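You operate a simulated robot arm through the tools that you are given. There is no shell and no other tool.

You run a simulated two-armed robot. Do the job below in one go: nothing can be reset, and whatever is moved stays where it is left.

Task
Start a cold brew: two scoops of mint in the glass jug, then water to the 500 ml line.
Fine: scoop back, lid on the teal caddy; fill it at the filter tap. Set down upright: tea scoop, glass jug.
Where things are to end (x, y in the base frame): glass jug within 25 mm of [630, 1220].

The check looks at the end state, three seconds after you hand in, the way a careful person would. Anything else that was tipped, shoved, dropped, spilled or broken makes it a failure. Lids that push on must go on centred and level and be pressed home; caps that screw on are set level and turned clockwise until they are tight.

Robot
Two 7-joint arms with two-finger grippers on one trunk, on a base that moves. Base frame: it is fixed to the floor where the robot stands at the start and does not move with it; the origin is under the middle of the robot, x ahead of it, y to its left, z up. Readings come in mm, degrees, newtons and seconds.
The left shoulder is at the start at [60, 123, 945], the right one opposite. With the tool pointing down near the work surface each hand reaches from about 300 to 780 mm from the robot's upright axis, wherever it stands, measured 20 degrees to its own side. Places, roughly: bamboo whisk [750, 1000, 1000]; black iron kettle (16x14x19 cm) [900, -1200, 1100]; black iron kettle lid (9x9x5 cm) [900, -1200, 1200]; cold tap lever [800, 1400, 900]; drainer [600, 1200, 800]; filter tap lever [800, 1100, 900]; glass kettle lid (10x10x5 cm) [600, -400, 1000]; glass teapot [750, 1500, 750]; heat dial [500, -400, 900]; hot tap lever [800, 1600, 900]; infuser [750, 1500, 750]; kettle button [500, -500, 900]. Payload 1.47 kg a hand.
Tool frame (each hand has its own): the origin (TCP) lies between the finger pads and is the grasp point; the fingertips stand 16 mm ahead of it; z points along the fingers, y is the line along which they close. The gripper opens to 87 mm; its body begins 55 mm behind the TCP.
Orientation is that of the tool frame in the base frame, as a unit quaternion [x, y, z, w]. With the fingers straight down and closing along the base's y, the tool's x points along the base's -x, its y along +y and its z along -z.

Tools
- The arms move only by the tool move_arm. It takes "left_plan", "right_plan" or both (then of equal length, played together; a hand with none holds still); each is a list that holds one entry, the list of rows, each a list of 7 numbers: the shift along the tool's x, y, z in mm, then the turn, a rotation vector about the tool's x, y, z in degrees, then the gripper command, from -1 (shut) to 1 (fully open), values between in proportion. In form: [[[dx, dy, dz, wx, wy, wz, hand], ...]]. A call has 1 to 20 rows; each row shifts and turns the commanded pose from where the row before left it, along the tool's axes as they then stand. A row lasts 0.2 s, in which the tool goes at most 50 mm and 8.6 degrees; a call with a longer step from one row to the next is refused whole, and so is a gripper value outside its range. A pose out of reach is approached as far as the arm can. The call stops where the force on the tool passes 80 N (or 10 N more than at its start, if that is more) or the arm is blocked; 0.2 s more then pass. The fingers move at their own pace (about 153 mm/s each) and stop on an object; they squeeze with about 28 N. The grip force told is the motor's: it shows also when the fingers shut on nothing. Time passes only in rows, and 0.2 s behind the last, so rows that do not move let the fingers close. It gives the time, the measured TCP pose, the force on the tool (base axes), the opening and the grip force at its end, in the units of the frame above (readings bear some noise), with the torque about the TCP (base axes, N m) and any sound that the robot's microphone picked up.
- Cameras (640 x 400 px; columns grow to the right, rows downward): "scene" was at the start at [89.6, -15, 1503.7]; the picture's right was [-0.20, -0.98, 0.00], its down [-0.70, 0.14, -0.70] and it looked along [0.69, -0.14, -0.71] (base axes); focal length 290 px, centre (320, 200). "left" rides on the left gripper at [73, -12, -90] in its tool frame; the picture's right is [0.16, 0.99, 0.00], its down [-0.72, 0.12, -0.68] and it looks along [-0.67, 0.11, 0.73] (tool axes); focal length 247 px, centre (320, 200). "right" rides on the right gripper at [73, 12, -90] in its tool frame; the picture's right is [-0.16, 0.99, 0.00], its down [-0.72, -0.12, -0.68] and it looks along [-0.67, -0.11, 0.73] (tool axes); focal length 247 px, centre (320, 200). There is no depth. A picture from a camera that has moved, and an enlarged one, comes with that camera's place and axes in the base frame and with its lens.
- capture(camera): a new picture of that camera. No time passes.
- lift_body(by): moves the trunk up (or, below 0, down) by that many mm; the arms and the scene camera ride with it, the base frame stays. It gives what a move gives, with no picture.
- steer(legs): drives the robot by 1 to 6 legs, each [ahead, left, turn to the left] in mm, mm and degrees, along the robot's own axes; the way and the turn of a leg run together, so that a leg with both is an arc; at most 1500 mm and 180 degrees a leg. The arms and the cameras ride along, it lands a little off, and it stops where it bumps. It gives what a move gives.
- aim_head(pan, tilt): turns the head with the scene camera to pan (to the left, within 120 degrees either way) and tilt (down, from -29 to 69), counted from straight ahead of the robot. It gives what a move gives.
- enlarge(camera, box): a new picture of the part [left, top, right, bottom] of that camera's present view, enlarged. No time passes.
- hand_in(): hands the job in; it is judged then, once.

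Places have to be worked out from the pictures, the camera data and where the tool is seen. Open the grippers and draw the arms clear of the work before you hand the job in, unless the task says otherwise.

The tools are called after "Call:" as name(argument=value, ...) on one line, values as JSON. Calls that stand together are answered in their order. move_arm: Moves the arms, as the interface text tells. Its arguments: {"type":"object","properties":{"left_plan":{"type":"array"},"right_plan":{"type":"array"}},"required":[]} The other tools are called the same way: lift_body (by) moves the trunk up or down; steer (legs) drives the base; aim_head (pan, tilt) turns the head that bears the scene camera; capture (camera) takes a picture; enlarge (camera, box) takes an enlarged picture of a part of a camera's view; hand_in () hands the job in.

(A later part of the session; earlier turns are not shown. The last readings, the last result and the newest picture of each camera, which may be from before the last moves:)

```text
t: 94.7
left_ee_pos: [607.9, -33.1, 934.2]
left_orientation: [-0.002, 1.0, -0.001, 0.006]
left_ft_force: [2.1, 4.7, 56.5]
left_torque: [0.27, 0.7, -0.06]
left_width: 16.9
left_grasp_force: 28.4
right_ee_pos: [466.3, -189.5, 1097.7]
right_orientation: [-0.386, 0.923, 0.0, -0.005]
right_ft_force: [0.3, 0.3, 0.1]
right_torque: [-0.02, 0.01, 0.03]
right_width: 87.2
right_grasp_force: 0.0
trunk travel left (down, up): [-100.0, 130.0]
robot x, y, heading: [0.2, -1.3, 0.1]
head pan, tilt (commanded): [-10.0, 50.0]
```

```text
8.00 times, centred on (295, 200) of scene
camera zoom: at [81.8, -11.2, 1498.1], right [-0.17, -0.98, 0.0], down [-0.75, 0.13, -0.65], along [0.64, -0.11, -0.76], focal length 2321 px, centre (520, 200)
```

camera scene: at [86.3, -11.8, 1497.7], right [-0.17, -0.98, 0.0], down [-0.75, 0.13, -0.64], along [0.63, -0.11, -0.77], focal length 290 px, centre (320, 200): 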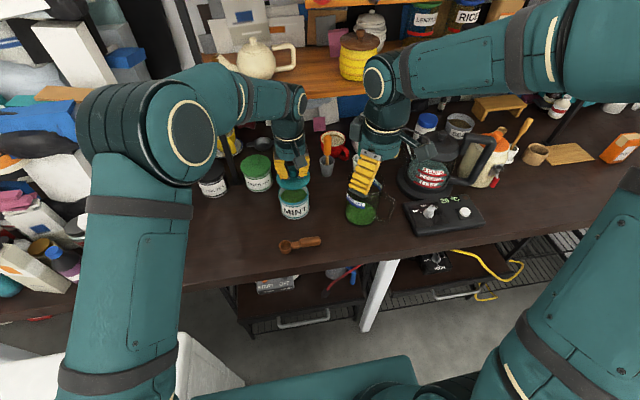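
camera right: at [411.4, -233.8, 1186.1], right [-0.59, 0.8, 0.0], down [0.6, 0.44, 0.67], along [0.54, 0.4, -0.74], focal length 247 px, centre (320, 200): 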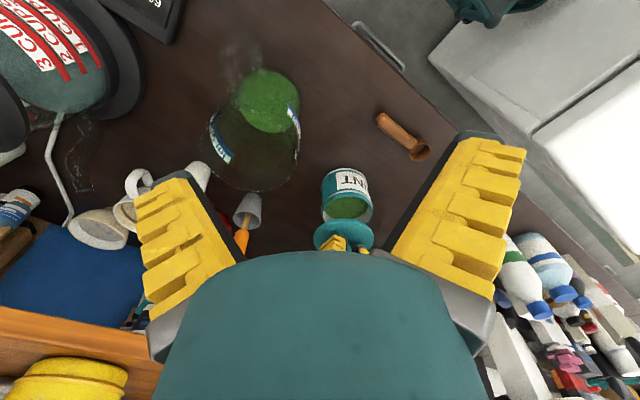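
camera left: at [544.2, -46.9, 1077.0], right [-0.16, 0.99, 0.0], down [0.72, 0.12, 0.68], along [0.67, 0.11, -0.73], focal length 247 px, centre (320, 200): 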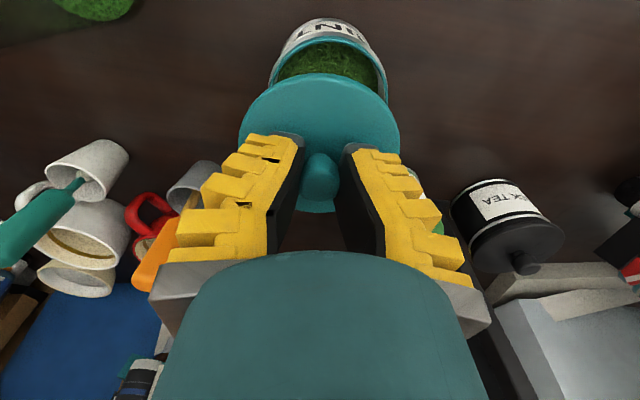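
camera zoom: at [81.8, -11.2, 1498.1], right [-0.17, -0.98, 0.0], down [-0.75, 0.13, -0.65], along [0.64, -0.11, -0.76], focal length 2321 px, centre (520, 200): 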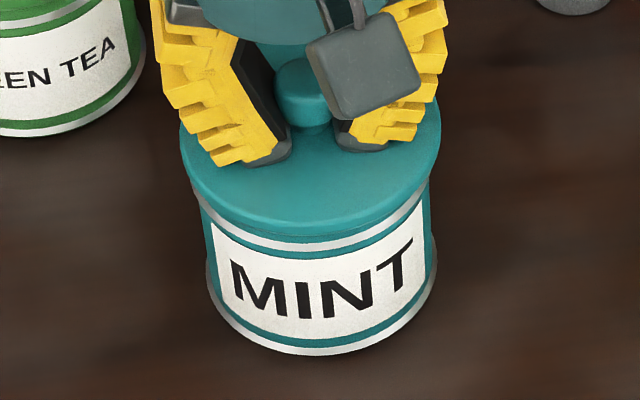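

No further movement at 56 N: it feels seated. One more firm press, then I release and retreat upward.

Call:
move_arm(left_plan=[[[0, 0, 2, 0, 0, 0, -1], [0, 0, 0, 0, 0, 0, -1]]])

Call:
move_arm(left_plan=[[[0, 0, -3, 0, 0, 0, -1], [0, 0, -3, 0, 0, 0, -0.9], [0, 0, 0, 0, 0, 0, -0.5], [0, 0, 0, 0, 0, 0, -0.1], [0, 0, 0, 0, 0, 0, 0.1], [0, 0, -10, 0, 0, 0, 0.1], [0, 0, -30, 0, 0, 0, 0.1], [0, 0, -40, 0, 0, 0, 0.1], [0, 0, -40, 0, 0, 0, 0.1]]])

Call:
enlarge(camera="scene", box=[220, 150, 340, 240])

Call:
enlarge(camera="right", box=[300, 150, 400, 260])

```text
t: 95.3
left_ee_pos: [608.6, -34.6, 933.0]
left_orientation: [-0.001, 1.0, -0.003, 0.006]
left_ft_force: [-3.8, 4.6, 64.8]
left_torque: [0.31, 0.88, -0.01]
left_width: 16.9
left_grasp_force: 28.1
right_ee_pos: [465.7, -189.0, 1097.9]
right_orientation: [-0.386, 0.923, -0.001, -0.004]
right_ft_force: [0.8, -0.7, 0.1]
right_torque: [0.0, 0.0, -0.02]
right_width: 86.8
right_grasp_force: 0.1
trunk travel left (down, up): [-100.0, 130.0]
robot x, y, heading: [3.7, -1.0, 0.2]
head pan, tilt (commanded): [-10.0, 50.0]
```

```text
t: 97.3
left_ee_pos: [606.0, -32.0, 1054.0]
left_orientation: [0.0, 1.0, 0.0, 0.001]
left_ft_force: [0.0, 0.1, -0.1]
left_torque: [-0.02, 0.02, -0.01]
left_width: 53.2
left_grasp_force: 4.2
right_ee_pos: [469.8, -190.8, 1095.6]
right_orientation: [-0.387, 0.922, 0.0, -0.006]
right_ft_force: [-0.4, -0.8, 0.3]
right_torque: [-0.01, -0.01, 0.01]
right_width: 87.1
right_grasp_force: 0.1
trunk travel left (down, up): [-100.0, 130.0]
robot x, y, heading: [-3.0, -3.5, 0.2]
head pan, tilt (commanded): [-10.0, 50.0]
```

```text
4.44 times, centred on (280, 195) of scene
camera zoom: at [85.4, -11.9, 1497.7], right [-0.17, -0.98, 0.0], down [-0.75, 0.13, -0.64], along [0.63, -0.11, -0.77], focal length 1290 px, centre (498, 222)
```

zoom: 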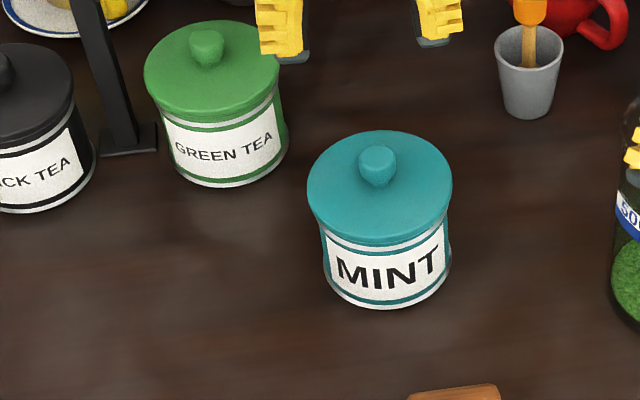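

```text
3.64 times, centred on (350, 205) of right
camera zoom: at [410.6, -233.7, 1186.4], right [-0.59, 0.81, 0.0], down [0.6, 0.44, 0.67], along [0.54, 0.4, -0.74], focal length 898 px, centre (211, 182)
```

zoom: 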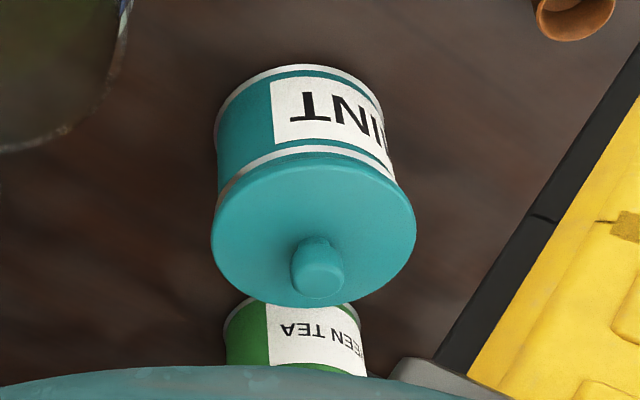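

The lid sits like the green tea one's. I zoom in for a closer check of level and seating.

Call:
enlarge(camera="scene", box=[270, 170, 330, 225])

Call:
enlarge(camera="scene", box=[230, 145, 290, 200])

```text
7.27 times, centred on (300, 198) of scene
camera zoom: at [85.4, -11.9, 1497.7], right [-0.17, -0.98, 0.0], down [-0.75, 0.13, -0.64], along [0.63, -0.11, -0.77], focal length 2110 px, centre (466, 218)
```

zoom: 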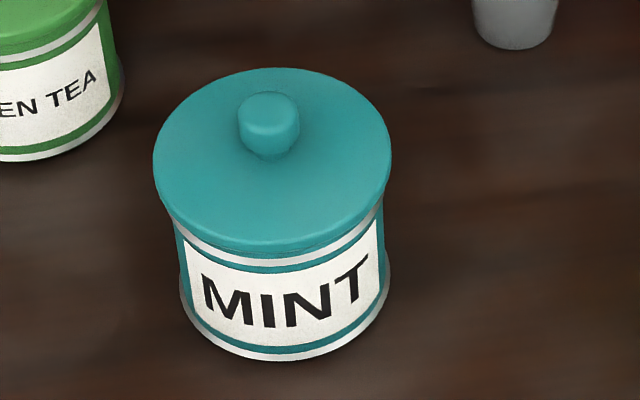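

```text
7.27 times, centred on (260, 172) of scene
camera zoom: at [85.4, -11.9, 1497.7], right [-0.17, -0.98, 0.0], down [-0.75, 0.13, -0.64], along [0.63, -0.11, -0.77], focal length 2110 px, centre (756, 400)
```

zoom: 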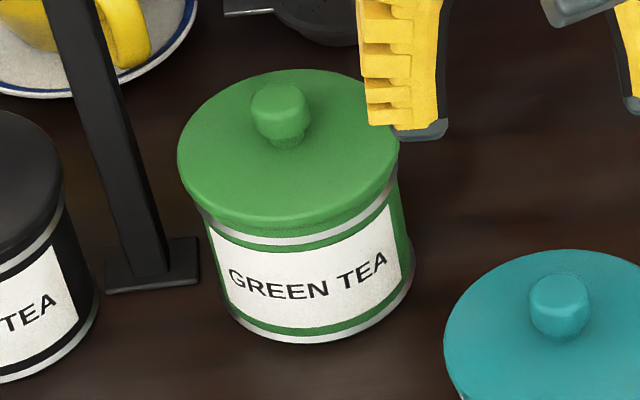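

The lid is properly seated. Next the jug: I retract the left hand and turn the right hand back to study the jug's handle from above.

Call:
move_arm(left_plan=[[[20, 25, -20, 0, 0, 0, 0.5], [35, 30, -20, 0, 0, 0, 1], [35, 35, -20, 0, 0, 0, 1], [35, 40, -20, 0, 0, 0, 1], [35, 40, -20, 0, 0, 0, 1], [25, 40, -20, 0, 0, 0, 1], [0, 40, -20, 0, 0, 0, 1]]], right_plan=[[[0, 0, 0, 0, 0, 8, 1], [0, 0, 0, 0, 0, 8, 1], [0, 0, 0, 0, 0, 8, 1], [0, 0, 0, 0, 0, 8, 1], [0, 0, 0, 0, 0, 8, 1], [0, 0, 0, 0, 0, 5, 1], [25, -40, 0, 0, 0, 0, 1]]])

Call:
capture(camera="right")

Call:
enlarge(camera="right", box=[220, 40, 420, 200])

Call:
enlarge(camera="scene", box=[330, 160, 410, 230])

```text
refused: row 2 steps farther than a row can; nothing moved
```

```text
taken
camera right: at [410.6, -233.7, 1186.4], right [-0.59, 0.81, 0.0], down [0.6, 0.44, 0.67], along [0.54, 0.4, -0.74], focal length 247 px, centre (320, 200)
```

right: 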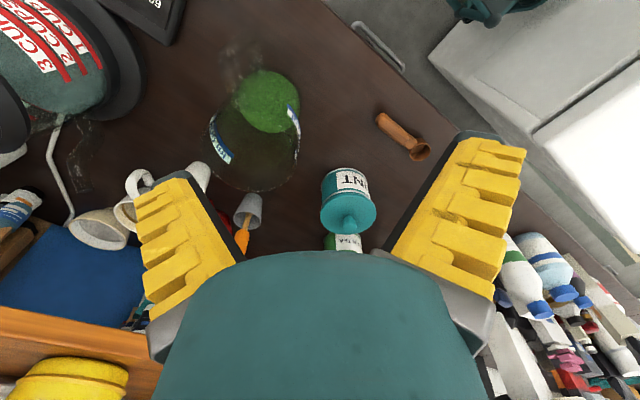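

```text
2.50 times, centred on (320, 120) of right
camera zoom: at [410.6, -233.7, 1186.4], right [-0.59, 0.81, 0.0], down [0.6, 0.44, 0.67], along [0.54, 0.4, -0.74], focal length 617 px, centre (320, 400)
```

zoom: 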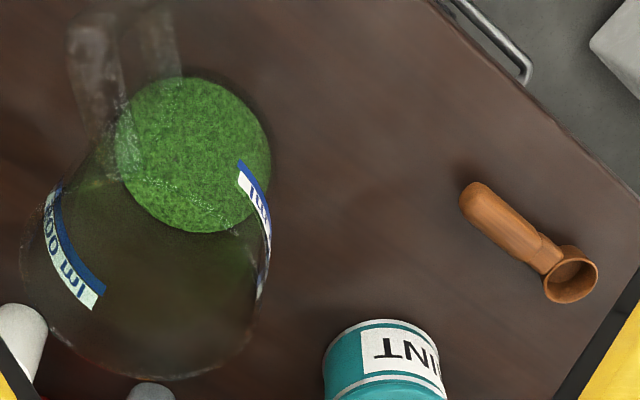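

```text
5.71 times, centred on (370, 195) of scene
camera zoom: at [85.4, -11.9, 1497.7], right [-0.17, -0.98, 0.0], down [-0.75, 0.13, -0.64], along [0.63, -0.11, -0.77], focal length 1658 px, centre (34, 229)
```

zoom: 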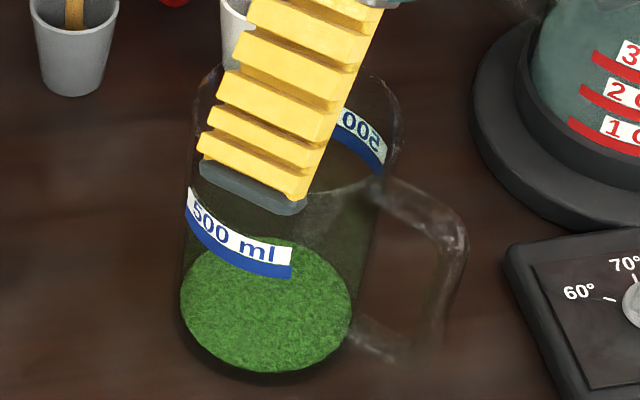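

A row was too long, so nothing moved. I repeat with shorter rows.

Call:
move_arm(left_plan=[[[15, 20, -15, 0, 0, 0, 0.5], [28, 30, -18, 0, 0, 0, 1], [28, 30, -18, 0, 0, 0, 1], [28, 30, -18, 0, 0, 0, 1], [28, 30, -18, 0, 0, 0, 1], [28, 30, -18, 0, 0, 0, 1], [15, 35, -18, 0, 0, 0, 1], [0, 40, -15, 0, 0, 0, 1]]], right_plan=[[[0, 0, 0, 0, 0, 8, 1], [0, 0, 0, 0, 0, 8, 1], [0, 0, 0, 0, 0, 8, 1], [0, 0, 0, 0, 0, 8, 1], [0, 0, 0, 0, 0, 8, 1], [0, 0, 0, 0, 0, 5, 1], [15, -30, 0, 0, 0, 0, 1], [15, -30, 0, 0, 0, 0, 1]]])

Call:
capture(camera="right")

Call:
enlarge(camera="right", box=[220, 40, 420, 200])

Call:
enlarge(camera="scene", box=[330, 160, 410, 230])

```text
t: 99.1
left_ee_pos: [435.1, 210.8, 1191.7]
left_orientation: [0.0, 1.0, 0.0, -0.001]
left_ft_force: [0.6, 0.3, -0.5]
left_torque: [-0.03, 0.01, 0.03]
left_width: 86.9
left_grasp_force: 0.0
right_ee_pos: [440.8, -250.7, 1096.8]
right_orientation: [-0.005, 1.0, -0.003, -0.006]
right_ft_force: [-0.1, 0.1, -0.1]
right_torque: [-0.03, 0.01, 0.02]
right_width: 87.1
right_grasp_force: 0.0
trunk travel left (down, up): [-100.0, 130.0]
robot x, y, heading: [-4.8, 0.9, -0.1]
head pan, tilt (commanded): [-10.0, 50.0]
```

```text
taken
camera right: at [368.3, -238.9, 1188.1], right [0.15, 0.99, -0.01], down [0.73, -0.11, 0.67], along [0.66, -0.11, -0.74], focal length 247 px, centre (320, 200)
```

right: 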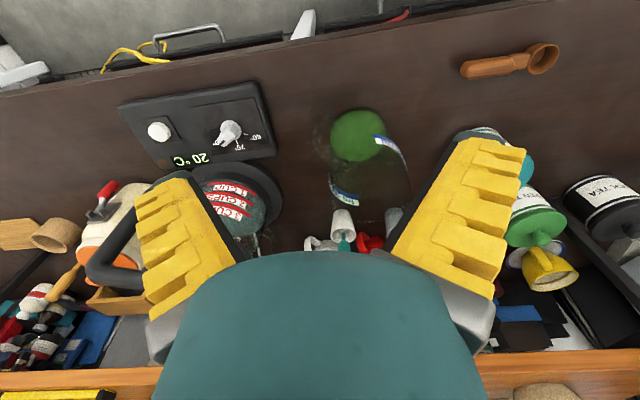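

```text
2.50 times, centred on (320, 120) of right
camera zoom: at [368.3, -238.9, 1188.1], right [0.15, 0.99, -0.01], down [0.73, -0.11, 0.67], along [0.66, -0.11, -0.74], focal length 617 px, centre (320, 400)
```

zoom: 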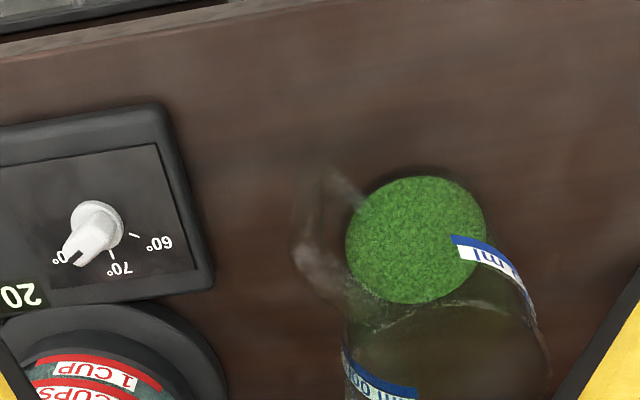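

```text
5.71 times, centred on (370, 195) of scene
camera zoom: at [86.1, -11.5, 1497.7], right [-0.17, -0.98, 0.0], down [-0.75, 0.13, -0.64], along [0.63, -0.11, -0.77], focal length 1658 px, centre (34, 229)
```

zoom: 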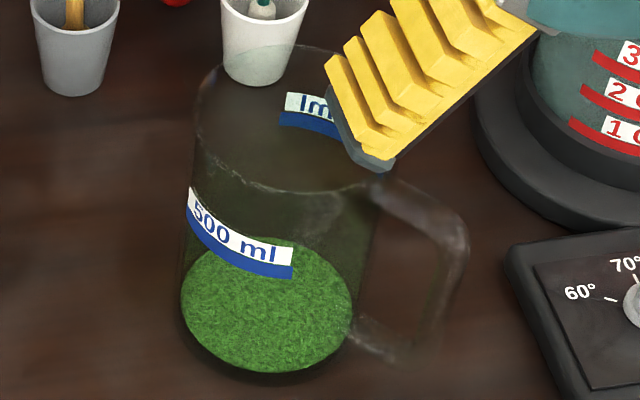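

The jug body is about 88 mm wide, too wide for the gripper, so I must choose between the handle and the rim. Before choosing I want to see the filter tap; I look toward the sink.

Call:
aim_head(pan=62, tilt=22)

Call:
capture(camera="scene")

```text
t: 100.5
left_ee_pos: [436.6, 209.0, 1191.0]
left_orientation: [0.0, 1.0, 0.001, 0.0]
left_ft_force: [0.4, -0.2, -0.1]
left_torque: [-0.03, -0.01, -0.05]
left_width: 87.0
left_grasp_force: 0.1
right_ee_pos: [440.5, -251.2, 1096.7]
right_orientation: [-0.004, 1.0, -0.003, -0.006]
right_ft_force: [-0.2, -0.5, 0.5]
right_torque: [-0.03, -0.01, 0.0]
right_width: 87.0
right_grasp_force: 0.0
trunk travel left (down, up): [-100.0, 130.0]
robot x, y, heading: [-4.4, -0.9, -0.1]
head pan, tilt (commanded): [62.0, 22.0]
```

```text
taken
camera scene: at [54.1, 83.3, 1540.0], right [0.88, -0.47, 0.0], down [-0.18, -0.33, -0.93], along [0.44, 0.82, -0.37], focal length 290 px, centre (320, 200)
```

scene: 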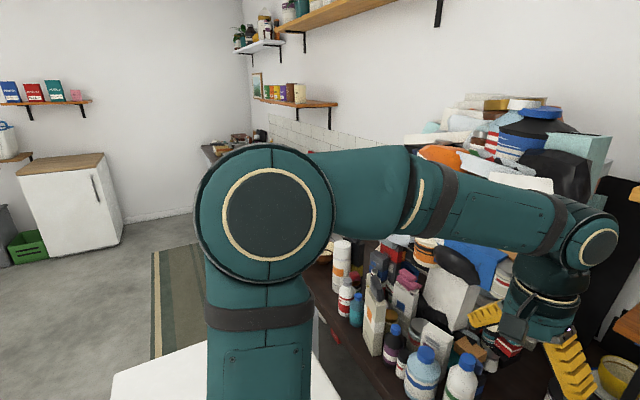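

The elbow hides the sink from here, so I will carry the jug there first. I plan to straddle the jug's handle from above (handle points at azimuth about -128°, its top near z 965). I turn the head back and bring the right hand over the handle.

Call:
aim_head(pan=-15, tilt=50)

Call:
move_arm(right_plan=[[[0, 0, 0, 0, 0, -7.43, 0.3], [0, 0, 0, 0, 0, -7.43, 0.3], [0, 0, 0, 0, 0, -7.43, 0.3], [0, 0, 0, 0, 0, -7.43, 0.3], [0, 0, 0, 0, 0, -7.43, 0.3], [0, 0, 0, 0, 0, -7.43, 0.3], [0, 0, 0, 0, 0, -7.43, 0.3], [-11.1, -20.5, 22.3, 0, 0, 0, 0.3], [-11.1, -20.5, 22.3, 0, 0, 0, 0.3], [-11.1, -20.6, 22.4, 0, 0, 0, 0.3], [0, 0, 0, 0, 0, 0, 0.3]]])

Call:
capture(camera="right")

Call:
enlarge(camera="scene", box=[290, 140, 410, 240])

Call:
enlarge(camera="right", box=[220, 60, 420, 220])

```text
t: 102.0
left_ee_pos: [437.0, 210.5, 1191.6]
left_orientation: [0.0, 1.0, 0.0, -0.001]
left_ft_force: [0.1, -0.1, 0.3]
left_torque: [0.05, 0.03, 0.04]
left_width: 87.1
left_grasp_force: 0.0
right_ee_pos: [440.3, -251.1, 1096.8]
right_orientation: [-0.003, 1.0, -0.002, -0.006]
right_ft_force: [0.2, 0.2, 0.5]
right_torque: [-0.01, -0.01, 0.0]
right_width: 86.9
right_grasp_force: 0.2
trunk travel left (down, up): [-100.0, 130.0]
robot x, y, heading: [0.2, 1.9, -0.2]
head pan, tilt (commanded): [-15.0, 50.0]
```

```text
t: 104.4
left_ee_pos: [435.9, 209.3, 1192.0]
left_orientation: [-0.001, 1.0, 0.001, -0.001]
left_ft_force: [-0.3, -0.8, 0.2]
left_torque: [0.01, -0.03, -0.04]
left_width: 87.0
left_grasp_force: 0.1
right_ee_pos: [508.4, -261.5, 1029.0]
right_orientation: [-0.442, 0.897, 0.002, -0.006]
right_ft_force: [-0.4, -0.3, -0.9]
right_torque: [0.01, -0.06, -0.02]
right_width: 61.3
right_grasp_force: 3.6
trunk travel left (down, up): [-100.0, 130.0]
robot x, y, heading: [1.3, -3.3, 0.1]
head pan, tilt (commanded): [-15.0, 50.0]
```

```text
taken
camera right: at [456.4, -312.6, 1120.0], right [-0.69, 0.73, 0.0], down [0.54, 0.51, 0.67], along [0.49, 0.46, -0.74], focal length 247 px, centre (320, 200)
```

right: 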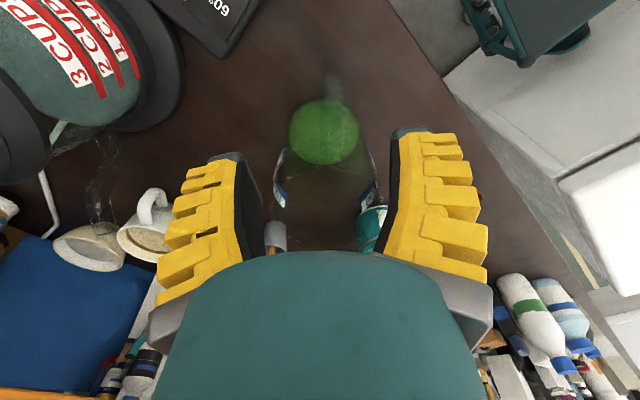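

```text
4.00 times, centred on (350, 190) of scene
camera zoom: at [84.0, -18.4, 1497.8], right [-0.26, -0.97, 0.0], down [-0.74, 0.2, -0.64], along [0.62, -0.17, -0.77], focal length 1161 px, centre (200, 240)
```

zoom: 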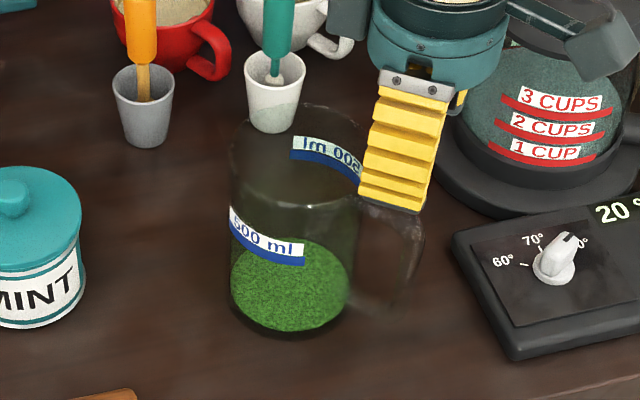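

```text
2.50 times, centred on (320, 140) of right
camera zoom: at [456.4, -312.6, 1120.0], right [-0.69, 0.73, 0.0], down [0.54, 0.51, 0.67], along [0.49, 0.46, -0.74], focal length 617 px, centre (320, 350)
```

zoom: 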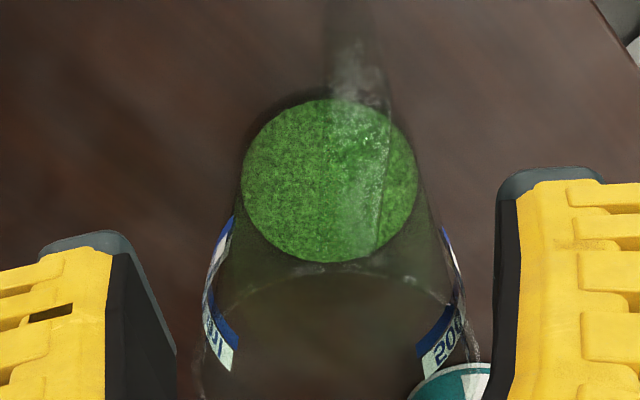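

In this view the handle lies a bit to one side: its azimuth is nearer -135°, and the jug centre about [556, -211]. I turn the hand 7.5° accordingly and come lower to see the glass handle better.

Call:
move_arm(right_plan=[[[0, 0, 0, 0, 0, 7.5, 0.6], [0, 1, 14, 0, 0, 0, 0.6], [0, 0, 15, 0, 0, 0, 0.6], [0, 0, 0, 0, 0, 0, 0.6]]])

Call:
enlarge(camera="right", box=[220, 60, 420, 220])

Call:
enlarge(camera="scene", box=[330, 160, 400, 225])

```text
t: 105.4
left_ee_pos: [437.2, 210.0, 1191.2]
left_orientation: [0.0, 1.0, 0.0, 0.0]
left_ft_force: [0.0, -0.3, 0.1]
left_torque: [-0.02, 0.02, 0.01]
left_width: 87.2
left_grasp_force: 0.0
right_ee_pos: [507.5, -262.2, 1001.4]
right_orientation: [-0.383, 0.924, 0.0, -0.006]
right_ft_force: [0.1, -0.6, 0.3]
right_torque: [-0.03, -0.01, -0.04]
right_width: 73.0
right_grasp_force: 2.6
trunk travel left (down, up): [-100.0, 130.0]
robot x, y, heading: [0.3, -3.5, -0.1]
head pan, tilt (commanded): [-15.0, 50.0]
```

```text
2.50 times, centred on (320, 140) of right
camera zoom: at [449.5, -305.0, 1090.7], right [-0.59, 0.81, 0.0], down [0.6, 0.43, 0.67], along [0.54, 0.4, -0.74], focal length 617 px, centre (320, 350)
```

zoom: 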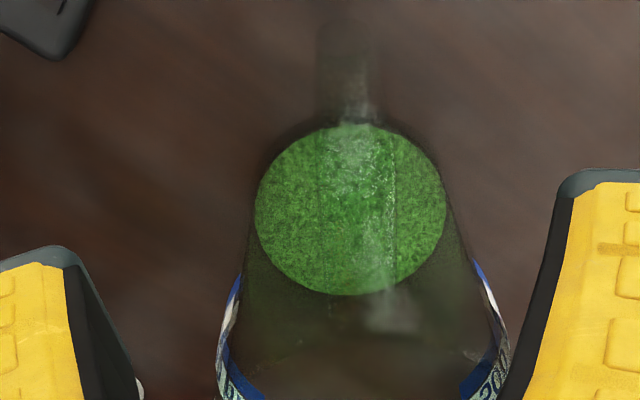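

```text
6.15 times, centred on (365, 192) of scene
camera zoom: at [84.8, -18.5, 1497.7], right [-0.26, -0.97, 0.0], down [-0.74, 0.2, -0.64], along [0.62, -0.17, -0.77], focal length 1786 px, centre (43, 246)
```

zoom: 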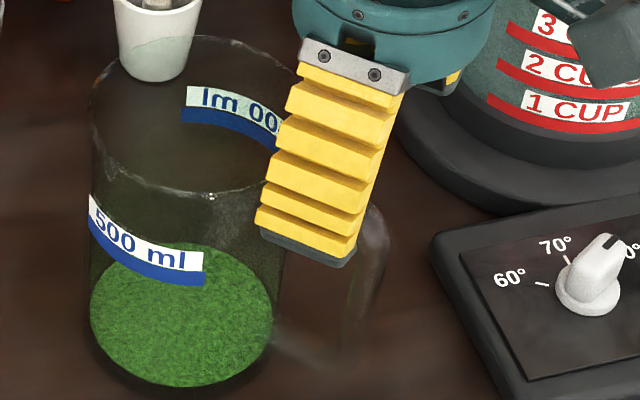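

The handle plane is now clear: azimuth about -140° through the jug centre [556, -211]. I correct by 8 mm and 5°, and lower the open fingers on both sides of the handle.

Call:
move_arm(right_plan=[[[-1.8, 8.3, 0, 0, 0, 5, 0.6], [0, 0, 15, 0, 0, 0, 0.6], [0, 0, 12, 0, 0, 0, 0.6], [0, 0, 0, 0, 0, 0, 0.6]]])

Call:
enlarge(camera="right", box=[220, 60, 420, 220])

Call:
enlarge(camera="scene", box=[330, 160, 400, 225])

```text
t: 106.4
left_ee_pos: [436.4, 209.5, 1192.2]
left_orientation: [0.0, 1.0, 0.0, -0.001]
left_ft_force: [0.6, -0.1, 0.2]
left_torque: [0.04, 0.0, -0.04]
left_width: 86.9
left_grasp_force: 0.0
right_ee_pos: [503.8, -256.0, 971.5]
right_orientation: [-0.341, 0.94, 0.0, -0.007]
right_ft_force: [0.1, -1.2, 0.0]
right_torque: [0.0, -0.02, 0.0]
right_width: 73.2
right_grasp_force: 2.8
trunk travel left (down, up): [-100.0, 130.0]
robot x, y, heading: [3.9, -1.4, 0.2]
head pan, tilt (commanded): [-15.0, 50.0]
```

```text
2.50 times, centred on (320, 140) of right
camera zoom: at [441.0, -292.8, 1062.8], right [-0.51, 0.86, 0.0], down [0.64, 0.38, 0.67], along [0.57, 0.35, -0.74], focal length 617 px, centre (320, 350)
```

zoom: 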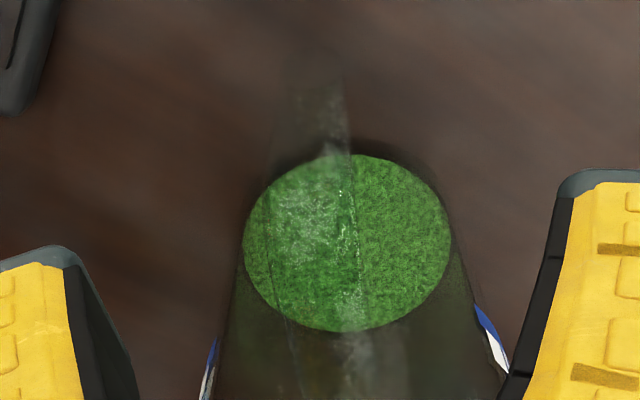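

```text
6.15 times, centred on (365, 192) of scene
camera zoom: at [84.9, -18.6, 1497.7], right [-0.26, -0.97, 0.0], down [-0.74, 0.2, -0.64], along [0.62, -0.17, -0.77], focal length 1786 px, centre (43, 246)
```

zoom: 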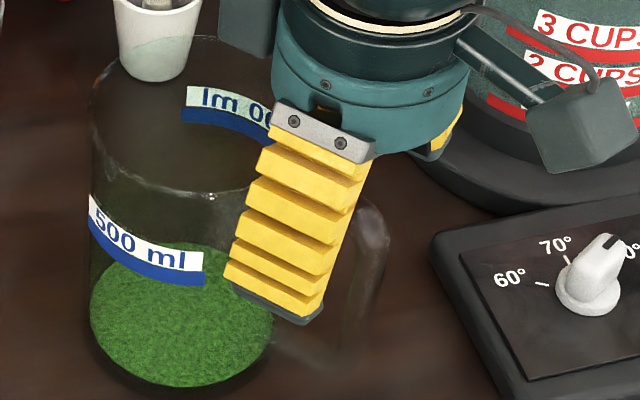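

The hand, handle and jug axis are aligned now. I go down to z 949 and close partway, checking the clearance.

Call:
move_arm(right_plan=[[[0, 0, 11, 0, 0, 0, 0.4], [0, 0, 11, 0, 0, 0, 0], [0, 0, 0, 0, 0, 0, -0.2], [0, 0, 0, 0, 0, 0, -0.3]]])

Call:
enlarge(camera="right", box=[220, 60, 420, 220])

Call:
enlarge(camera="scene", box=[330, 160, 400, 225])

```text
t: 107.4
left_ee_pos: [436.2, 209.5, 1190.3]
left_orientation: [0.0, 1.0, 0.0, 0.0]
left_ft_force: [0.1, 0.2, -1.0]
left_torque: [0.0, 0.0, 0.0]
left_width: 87.3
left_grasp_force: 0.1
right_ee_pos: [502.9, -253.4, 950.2]
right_orientation: [-0.342, 0.94, 0.0, -0.006]
right_ft_force: [0.3, -0.2, -1.0]
right_torque: [-0.02, -0.02, -0.02]
right_width: 36.1
right_grasp_force: 4.3
trunk travel left (down, up): [-100.0, 130.0]
robot x, y, heading: [-1.6, 1.4, -0.3]
head pan, tilt (commanded): [-15.0, 50.0]
```

```text
2.50 times, centred on (320, 140) of right
camera zoom: at [439.9, -291.2, 1040.5], right [-0.51, 0.86, 0.0], down [0.64, 0.38, 0.67], along [0.57, 0.35, -0.74], focal length 617 px, centre (320, 350)
```

zoom: 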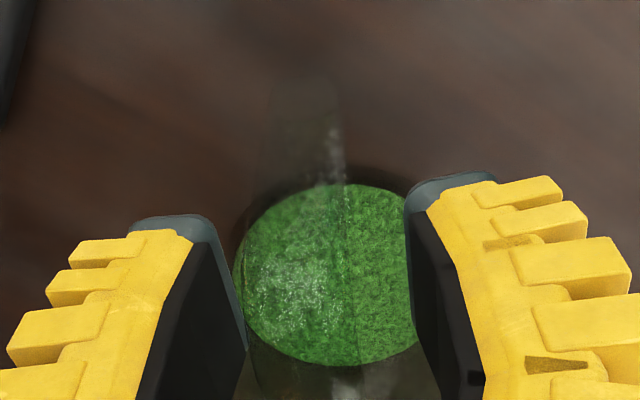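

```text
6.15 times, centred on (365, 192) of scene
camera zoom: at [85.0, -18.5, 1497.7], right [-0.26, -0.97, 0.0], down [-0.74, 0.2, -0.64], along [0.62, -0.17, -0.77], focal length 1786 px, centre (43, 246)
```

zoom: 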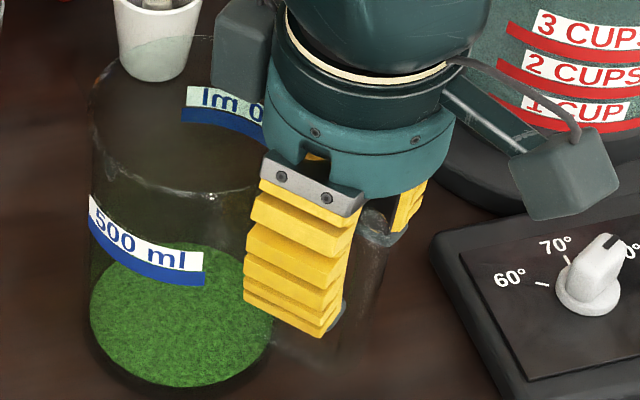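

The handle is about 2–3 mm left of the centre between the fingers; I shift and close.

Call:
move_arm(right_plan=[[[0, -2.5, 0, 0, 0, 0, -0.3], [0, 0, 0, 0, 0, 0, -0.5], [0, 0, 0, 0, 0, 0, -1], [0, 0, 0, 0, 0, 0, -1], [0, 0, 0, 0, 0, 0, -1]]])

Call:
enlarge(camera="right", box=[220, 60, 420, 220])

Call:
enlarge(camera="scene", box=[330, 160, 400, 225])

```text
t: 108.6
left_ee_pos: [436.9, 209.8, 1191.9]
left_orientation: [0.0, 1.0, 0.0, 0.0]
left_ft_force: [-0.3, -0.2, -1.0]
left_torque: [0.02, 0.0, 0.01]
left_width: 87.1
left_grasp_force: 0.1
right_ee_pos: [504.4, -256.0, 950.0]
right_orientation: [-0.342, 0.94, 0.0, -0.007]
right_ft_force: [0.0, 0.3, -3.4]
right_torque: [-0.08, 0.12, -0.02]
right_width: 5.7
right_grasp_force: 28.1
trunk travel left (down, up): [-100.0, 130.0]
robot x, y, heading: [-0.8, 2.3, 0.0]
head pan, tilt (commanded): [-15.0, 50.0]
```

```text
2.50 times, centred on (320, 140) of right
camera zoom: at [442.0, -293.3, 1040.3], right [-0.51, 0.86, 0.0], down [0.64, 0.38, 0.67], along [0.57, 0.35, -0.74], focal length 617 px, centre (320, 350)
```

zoom: 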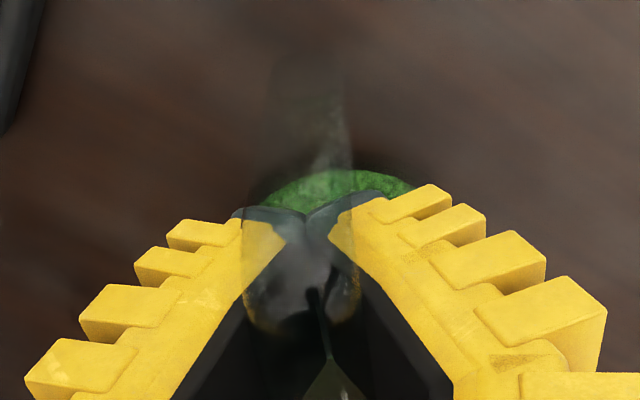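

```text
6.15 times, centred on (365, 192) of scene
camera zoom: at [85.2, -18.7, 1497.6], right [-0.26, -0.97, 0.0], down [-0.74, 0.2, -0.64], along [0.62, -0.17, -0.77], focal length 1786 px, centre (43, 246)
```

zoom: 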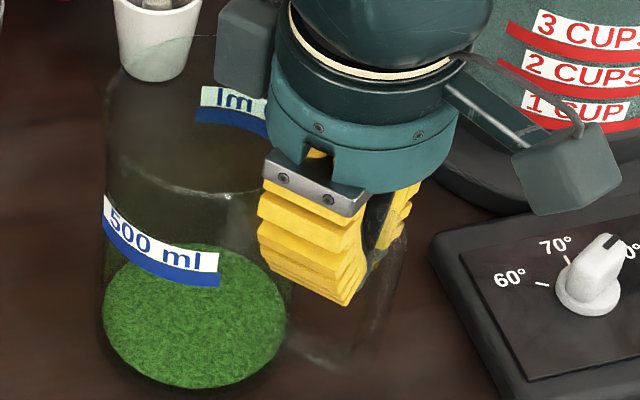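

The fingers have closed around the handle's top arm with the tips underneath. I lift just a few millimetres to see whether the jug hangs level.

Call:
move_arm(right_plan=[[[0, 0, -2, 0, 0, 0, -1], [0, 0, -2, 0, 0, 0, -1], [0, 0, -2, 0, 0, 0, -1], [0, 0, 0, 0, 0, 0, -1], [0, 0, 0, 0, 0, 0, -1]]])

Call:
enlarge(camera="scene", box=[330, 160, 400, 225])

Call:
enlarge(camera="right", box=[220, 60, 420, 220])

```text
t: 109.8
left_ee_pos: [435.5, 210.0, 1191.1]
left_orientation: [0.0, 1.0, 0.0, 0.0]
left_ft_force: [0.0, -0.2, -0.3]
left_torque: [-0.02, -0.01, -0.03]
left_width: 87.1
left_grasp_force: 0.1
right_ee_pos: [504.5, -255.2, 956.5]
right_orientation: [-0.342, 0.94, 0.001, -0.007]
right_ft_force: [-0.5, 0.6, -2.3]
right_torque: [-0.13, 0.13, 0.02]
right_width: 6.2
right_grasp_force: 28.7
trunk travel left (down, up): [-100.0, 130.0]
robot x, y, heading: [1.5, 0.3, 0.0]
head pan, tilt (commanded): [-15.0, 50.0]
```

```text
6.15 times, centred on (365, 192) of scene
camera zoom: at [85.1, -18.6, 1497.6], right [-0.26, -0.97, 0.0], down [-0.74, 0.2, -0.64], along [0.62, -0.17, -0.77], focal length 1786 px, centre (43, 246)
```

zoom: 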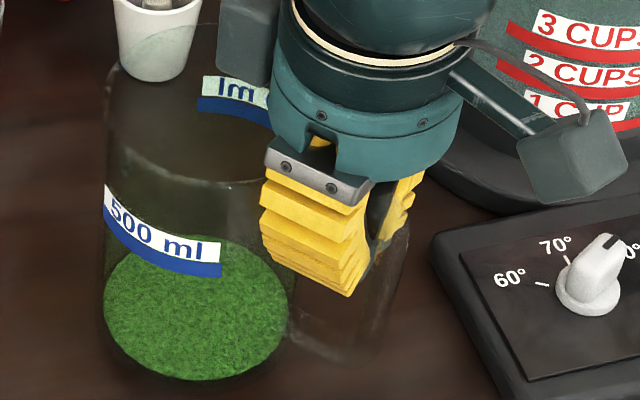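

```text
2.50 times, centred on (320, 140) of right
camera zoom: at [441.1, -293.3, 1047.5], right [-0.51, 0.86, 0.0], down [0.64, 0.38, 0.67], along [0.57, 0.35, -0.74], focal length 617 px, centre (320, 350)
```

zoom: 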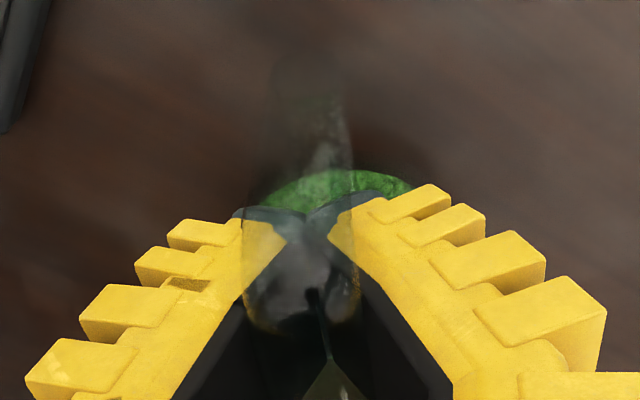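

The jug hangs level with about 2.5–3 N load. I lift it 70 mm more and check again.

Call:
move_arm(right_plan=[[[0, 0, -10, 0, 0, 0, -1], [0, 0, -20, 0, 0, 0, -1], [0, 0, -20, 0, 0, 0, -1], [0, 0, -20, 0, 0, 0, -1], [0, 0, 0, 0, 0, 0, -1], [0, 0, 0, 0, 0, 0, -1]]])

Call:
capture(camera="scene")

Call:
enlarge(camera="scene", box=[300, 120, 400, 220])

```text
t: 111.2
left_ee_pos: [435.1, 210.3, 1191.1]
left_orientation: [0.0, 1.0, 0.0, 0.0]
left_ft_force: [0.6, -0.1, 0.1]
left_torque: [0.03, -0.03, 0.01]
left_width: 86.9
left_grasp_force: 0.1
right_ee_pos: [506.5, -256.3, 1025.0]
right_orientation: [-0.342, 0.94, 0.0, -0.007]
right_ft_force: [-0.5, 0.2, -2.3]
right_torque: [-0.07, 0.14, -0.02]
right_width: 6.0
right_grasp_force: 27.6
trunk travel left (down, up): [-100.0, 130.0]
robot x, y, heading: [3.7, 0.4, 0.1]
head pan, tilt (commanded): [-15.0, 50.0]
```

```text
taken
camera scene: at [85.0, -18.6, 1497.6], right [-0.26, -0.97, 0.0], down [-0.74, 0.2, -0.64], along [0.62, -0.17, -0.77], focal length 290 px, centre (320, 200)
```

scene: 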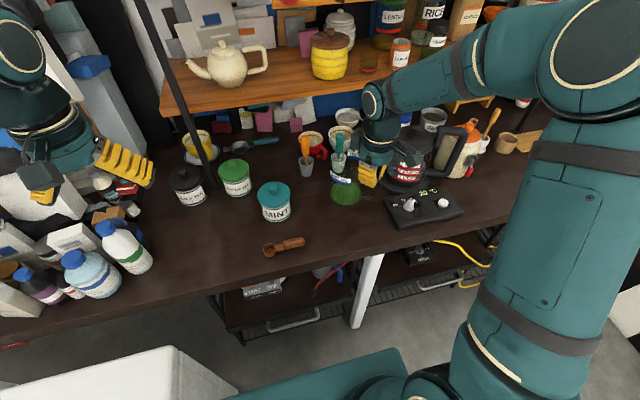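

```text
4.00 times, centred on (350, 170) of scene
camera zoom: at [85.0, -18.6, 1497.6], right [-0.26, -0.97, 0.0], down [-0.74, 0.2, -0.64], along [0.62, -0.17, -0.77], focal length 1161 px, centre (200, 320)
```

zoom: 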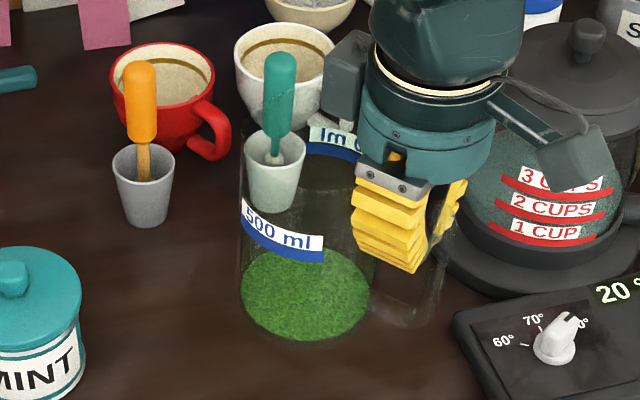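

The jug is held level and stable. Before driving I look down at my base and the freezer to judge clearances.

Call:
aim_head(pan=25, tilt=69)

Call:
capture(camera="scene")

Call:
aim_head(pan=105, tilt=60)

Call:
capture(camera="scene")

Call:
aim_head(pan=120, tilt=30)

Call:
capture(camera="scene")

```text
t: 112.3
left_ee_pos: [436.8, 208.8, 1190.8]
left_orientation: [0.0, 1.0, 0.0, 0.0]
left_ft_force: [-0.4, 0.3, -0.1]
left_torque: [-0.02, 0.0, -0.01]
left_width: 87.0
left_grasp_force: 0.0
right_ee_pos: [506.4, -255.6, 1024.8]
right_orientation: [-0.342, 0.94, 0.0, -0.007]
right_ft_force: [0.1, 0.6, -3.1]
right_torque: [-0.12, 0.12, -0.01]
right_width: 6.0
right_grasp_force: 28.4
trunk travel left (down, up): [-100.0, 130.0]
robot x, y, heading: [-2.5, -2.9, 0.0]
head pan, tilt (commanded): [25.0, 68.8]
```

```text
taken
camera scene: at [61.4, 24.9, 1475.7], right [0.42, -0.91, 0.0], down [-0.84, -0.39, -0.36], along [0.33, 0.15, -0.93], focal length 290 px, centre (320, 200)
```

scene: 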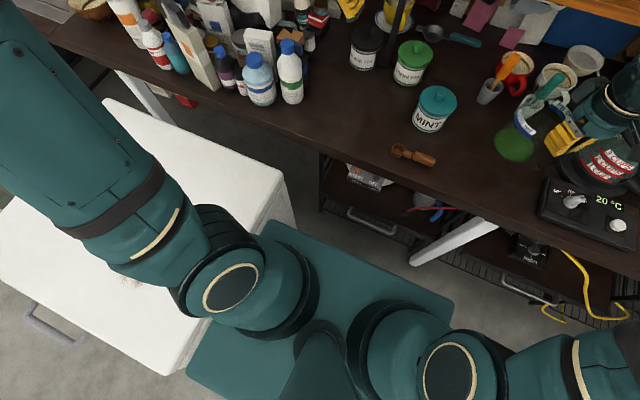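

```text
t: 113.8
left_ee_pos: [436.6, 209.7, 1190.7]
left_orientation: [0.0, 1.0, 0.0, 0.0]
left_ft_force: [-0.8, 0.6, -0.2]
left_torque: [-0.01, 0.02, 0.0]
left_width: 86.8
left_grasp_force: 0.0
right_ee_pos: [505.1, -256.3, 1024.5]
right_orientation: [-0.342, 0.94, 0.0, -0.007]
right_ft_force: [-1.0, -0.4, -2.8]
right_torque: [-0.11, 0.14, 0.01]
right_width: 6.3
right_grasp_force: 28.4
trunk travel left (down, up): [-100.0, 130.0]
robot x, y, heading: [0.1, 2.9, -0.2]
head pan, tilt (commanded): [105.0, 60.0]
```

```text
taken
camera scene: at [-6.5, 65.7, 1485.1], right [0.97, 0.26, 0.0], down [0.22, -0.84, -0.5], along [-0.13, 0.48, -0.87], focal length 290 px, centre (320, 200)
```

scene: 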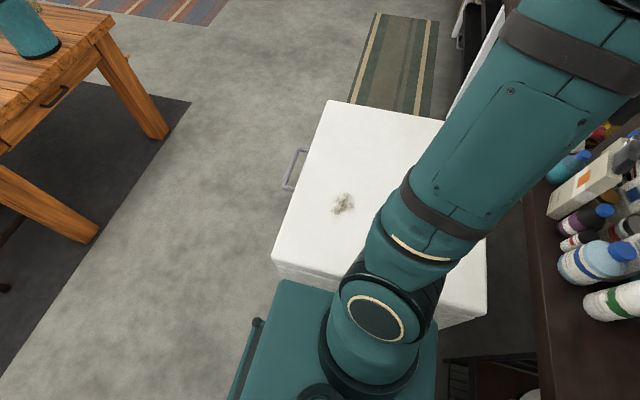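

```text
t: 114.8
left_ee_pos: [436.7, 209.7, 1191.0]
left_orientation: [0.0, 1.0, 0.0, 0.0]
left_ft_force: [-0.4, -0.8, 0.1]
left_torque: [0.01, 0.01, -0.02]
left_width: 87.0
left_grasp_force: 0.1
right_ee_pos: [507.2, -255.7, 1025.5]
right_orientation: [-0.343, 0.939, 0.0, -0.007]
right_ft_force: [-0.3, -0.3, -3.2]
right_torque: [-0.1, 0.13, -0.01]
right_width: 6.0
right_grasp_force: 28.3
trunk travel left (down, up): [-100.0, 130.0]
robot x, y, heading: [4.5, 2.4, 0.1]
head pan, tilt (commanded): [120.0, 30.0]
```

```text
taken
camera scene: at [-34.5, 79.6, 1527.1], right [0.87, 0.5, 0.0], down [0.25, -0.43, -0.87], along [-0.43, 0.75, -0.5], focal length 290 px, centre (320, 200)
```

scene: 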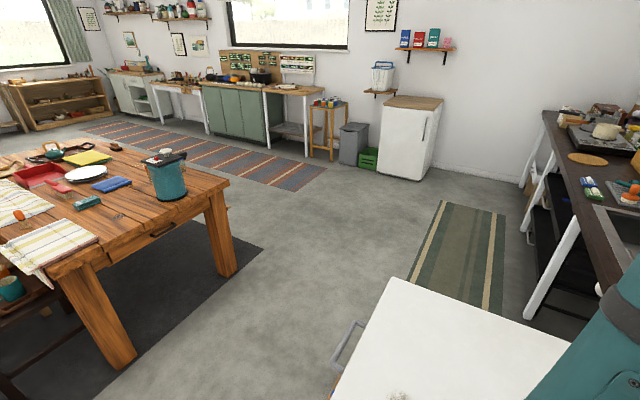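

The freezer is right beside the base, and the table's edge is near x -1300, so a lane at x ≈ -750 is free. I raise the jug by 100 mm so it clears the freezer top while passing.

Call:
move_arm(right_plan=[[[0, 0, -15, 0, 0, 0, -1], [0, 0, -25, 0, 0, 0, -1], [0, 0, -25, 0, 0, 0, -1], [0, 0, -25, 0, 0, 0, -1], [0, 0, -10, 0, 0, 0, -1], [0, 0, 0, 0, 0, 0, -1]]])

Call:
aim_head(pan=-30, tilt=45)

Call:
capture(camera="scene")

```text
t: 116.2
left_ee_pos: [436.7, 209.5, 1191.2]
left_orientation: [0.0, 1.0, 0.0, 0.0]
left_ft_force: [-0.1, -0.7, 0.9]
left_torque: [-0.01, 0.02, 0.0]
left_width: 87.2
left_grasp_force: 0.0
right_ee_pos: [506.8, -254.4, 1128.0]
right_orientation: [-0.342, 0.94, 0.0, -0.007]
right_ft_force: [-0.3, 0.8, -3.5]
right_torque: [-0.11, 0.12, 0.02]
right_width: 6.1
right_grasp_force: 28.0
trunk travel left (down, up): [-100.0, 130.0]
robot x, y, heading: [2.4, -0.2, 0.0]
head pan, tilt (commanded): [120.0, 30.0]
```

```text
t: 118.5
left_ee_pos: [436.7, 208.9, 1190.6]
left_orientation: [-0.001, 1.0, 0.0, 0.0]
left_ft_force: [0.1, 0.1, 0.8]
left_torque: [0.0, -0.03, -0.01]
left_width: 87.3
left_grasp_force: 0.0
right_ee_pos: [505.7, -253.9, 1126.4]
right_orientation: [-0.342, 0.94, 0.001, -0.007]
right_ft_force: [0.5, -0.2, -3.1]
right_torque: [-0.12, 0.12, 0.01]
right_width: 6.0
right_grasp_force: 27.7
trunk travel left (down, up): [-100.0, 130.0]
robot x, y, heading: [-2.5, 1.3, -0.1]
head pan, tilt (commanded): [-30.0, 45.0]
```

```text
taken
camera scene: at [81.2, -39.3, 1504.5], right [-0.5, -0.87, 0.0], down [-0.61, 0.35, -0.71], along [0.61, -0.35, -0.71], focal length 290 px, centre (320, 200)
```

scene: 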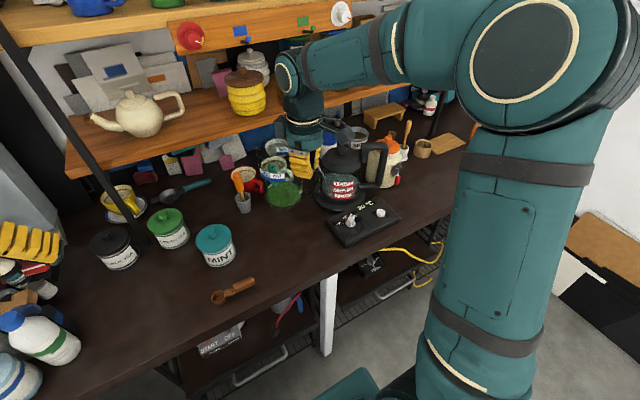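

All is clear. I back up first by 200 mm as a trial, checking the jug's hold.

Call:
steer(legs=[[-200, 0, 0]])

Call:
capture(camera="scene")

```text
t: 120.1
left_ee_pos: [235.8, 208.6, 1191.4]
left_orientation: [0.0, 1.0, -0.001, 0.0]
left_ft_force: [-0.3, -0.8, 0.5]
left_torque: [-0.01, 0.0, 0.0]
left_width: 87.0
left_grasp_force: 0.0
right_ee_pos: [302.6, -254.8, 1127.8]
right_orientation: [-0.341, 0.94, -0.001, -0.006]
right_ft_force: [-0.8, -0.2, -2.6]
right_torque: [-0.13, 0.11, -0.02]
right_width: 6.0
right_grasp_force: 28.2
trunk travel left (down, up): [-100.0, 130.0]
robot x, y, heading: [-202.7, 2.6, -0.2]
head pan, tilt (commanded): [-30.0, 45.0]
```

```text
taken
camera scene: at [-120.9, -39.3, 1504.6], right [-0.5, -0.87, 0.0], down [-0.61, 0.35, -0.71], along [0.61, -0.35, -0.71], focal length 290 px, centre (320, 200)
```

scene: 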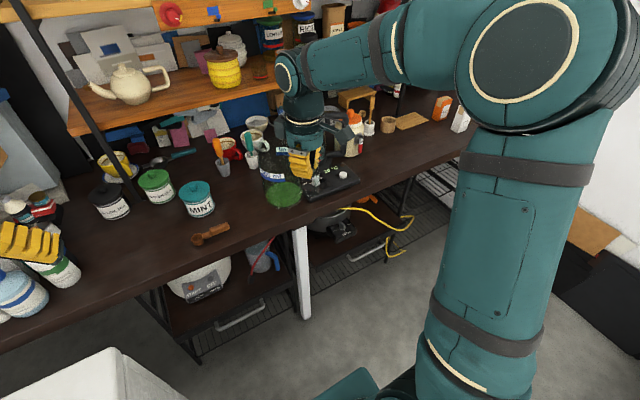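

The jug holds steady. I back up the rest to x ≈ -740.

Call:
steer(legs=[[-540, 0, 0]])

Call:
aim_head(pan=70, tilt=35)

Call:
capture(camera="scene")

```text
t: 123.2
left_ee_pos: [-299.0, 210.1, 1190.9]
left_orientation: [0.0, 1.0, -0.001, 0.0]
left_ft_force: [-0.9, -0.1, 0.9]
left_torque: [0.01, -0.02, 0.02]
left_width: 87.0
left_grasp_force: 0.0
right_ee_pos: [-229.2, -253.7, 1126.9]
right_orientation: [-0.342, 0.94, -0.001, -0.007]
right_ft_force: [-0.6, -0.2, -3.5]
right_torque: [-0.12, 0.14, -0.01]
right_width: 6.1
right_grasp_force: 28.0
trunk travel left (down, up): [-100.0, 130.0]
robot x, y, heading: [-736.6, 0.1, 0.3]
head pan, tilt (commanded): [-30.0, 45.0]
```

```text
t: 125.0
left_ee_pos: [-298.7, 209.9, 1190.1]
left_orientation: [0.001, 1.0, 0.0, 0.0]
left_ft_force: [0.0, -1.2, 0.2]
left_torque: [-0.01, 0.02, 0.02]
left_width: 86.8
left_grasp_force: 0.1
right_ee_pos: [-229.6, -254.6, 1126.6]
right_orientation: [-0.342, 0.94, 0.001, -0.007]
right_ft_force: [-0.5, 0.3, -4.0]
right_torque: [-0.11, 0.11, -0.01]
right_width: 6.1
right_grasp_force: 27.9
trunk travel left (down, up): [-100.0, 130.0]
robot x, y, heading: [-737.6, 0.8, -0.3]
head pan, tilt (commanded): [70.0, 35.0]
```

```text
taken
camera scene: at [-694.6, 84.8, 1519.4], right [0.94, -0.34, 0.0], down [-0.2, -0.54, -0.82], along [0.28, 0.77, -0.57], focal length 290 px, centre (320, 200)
```

scene: 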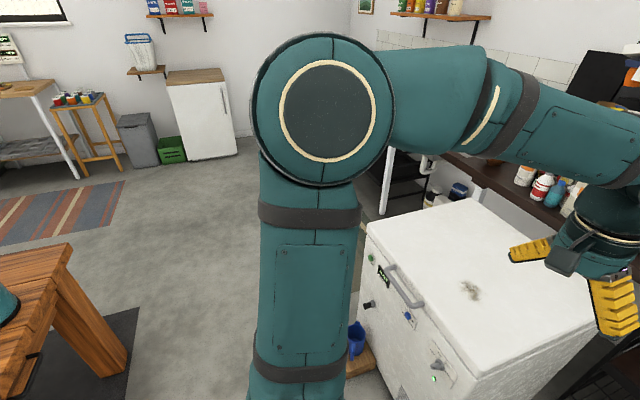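

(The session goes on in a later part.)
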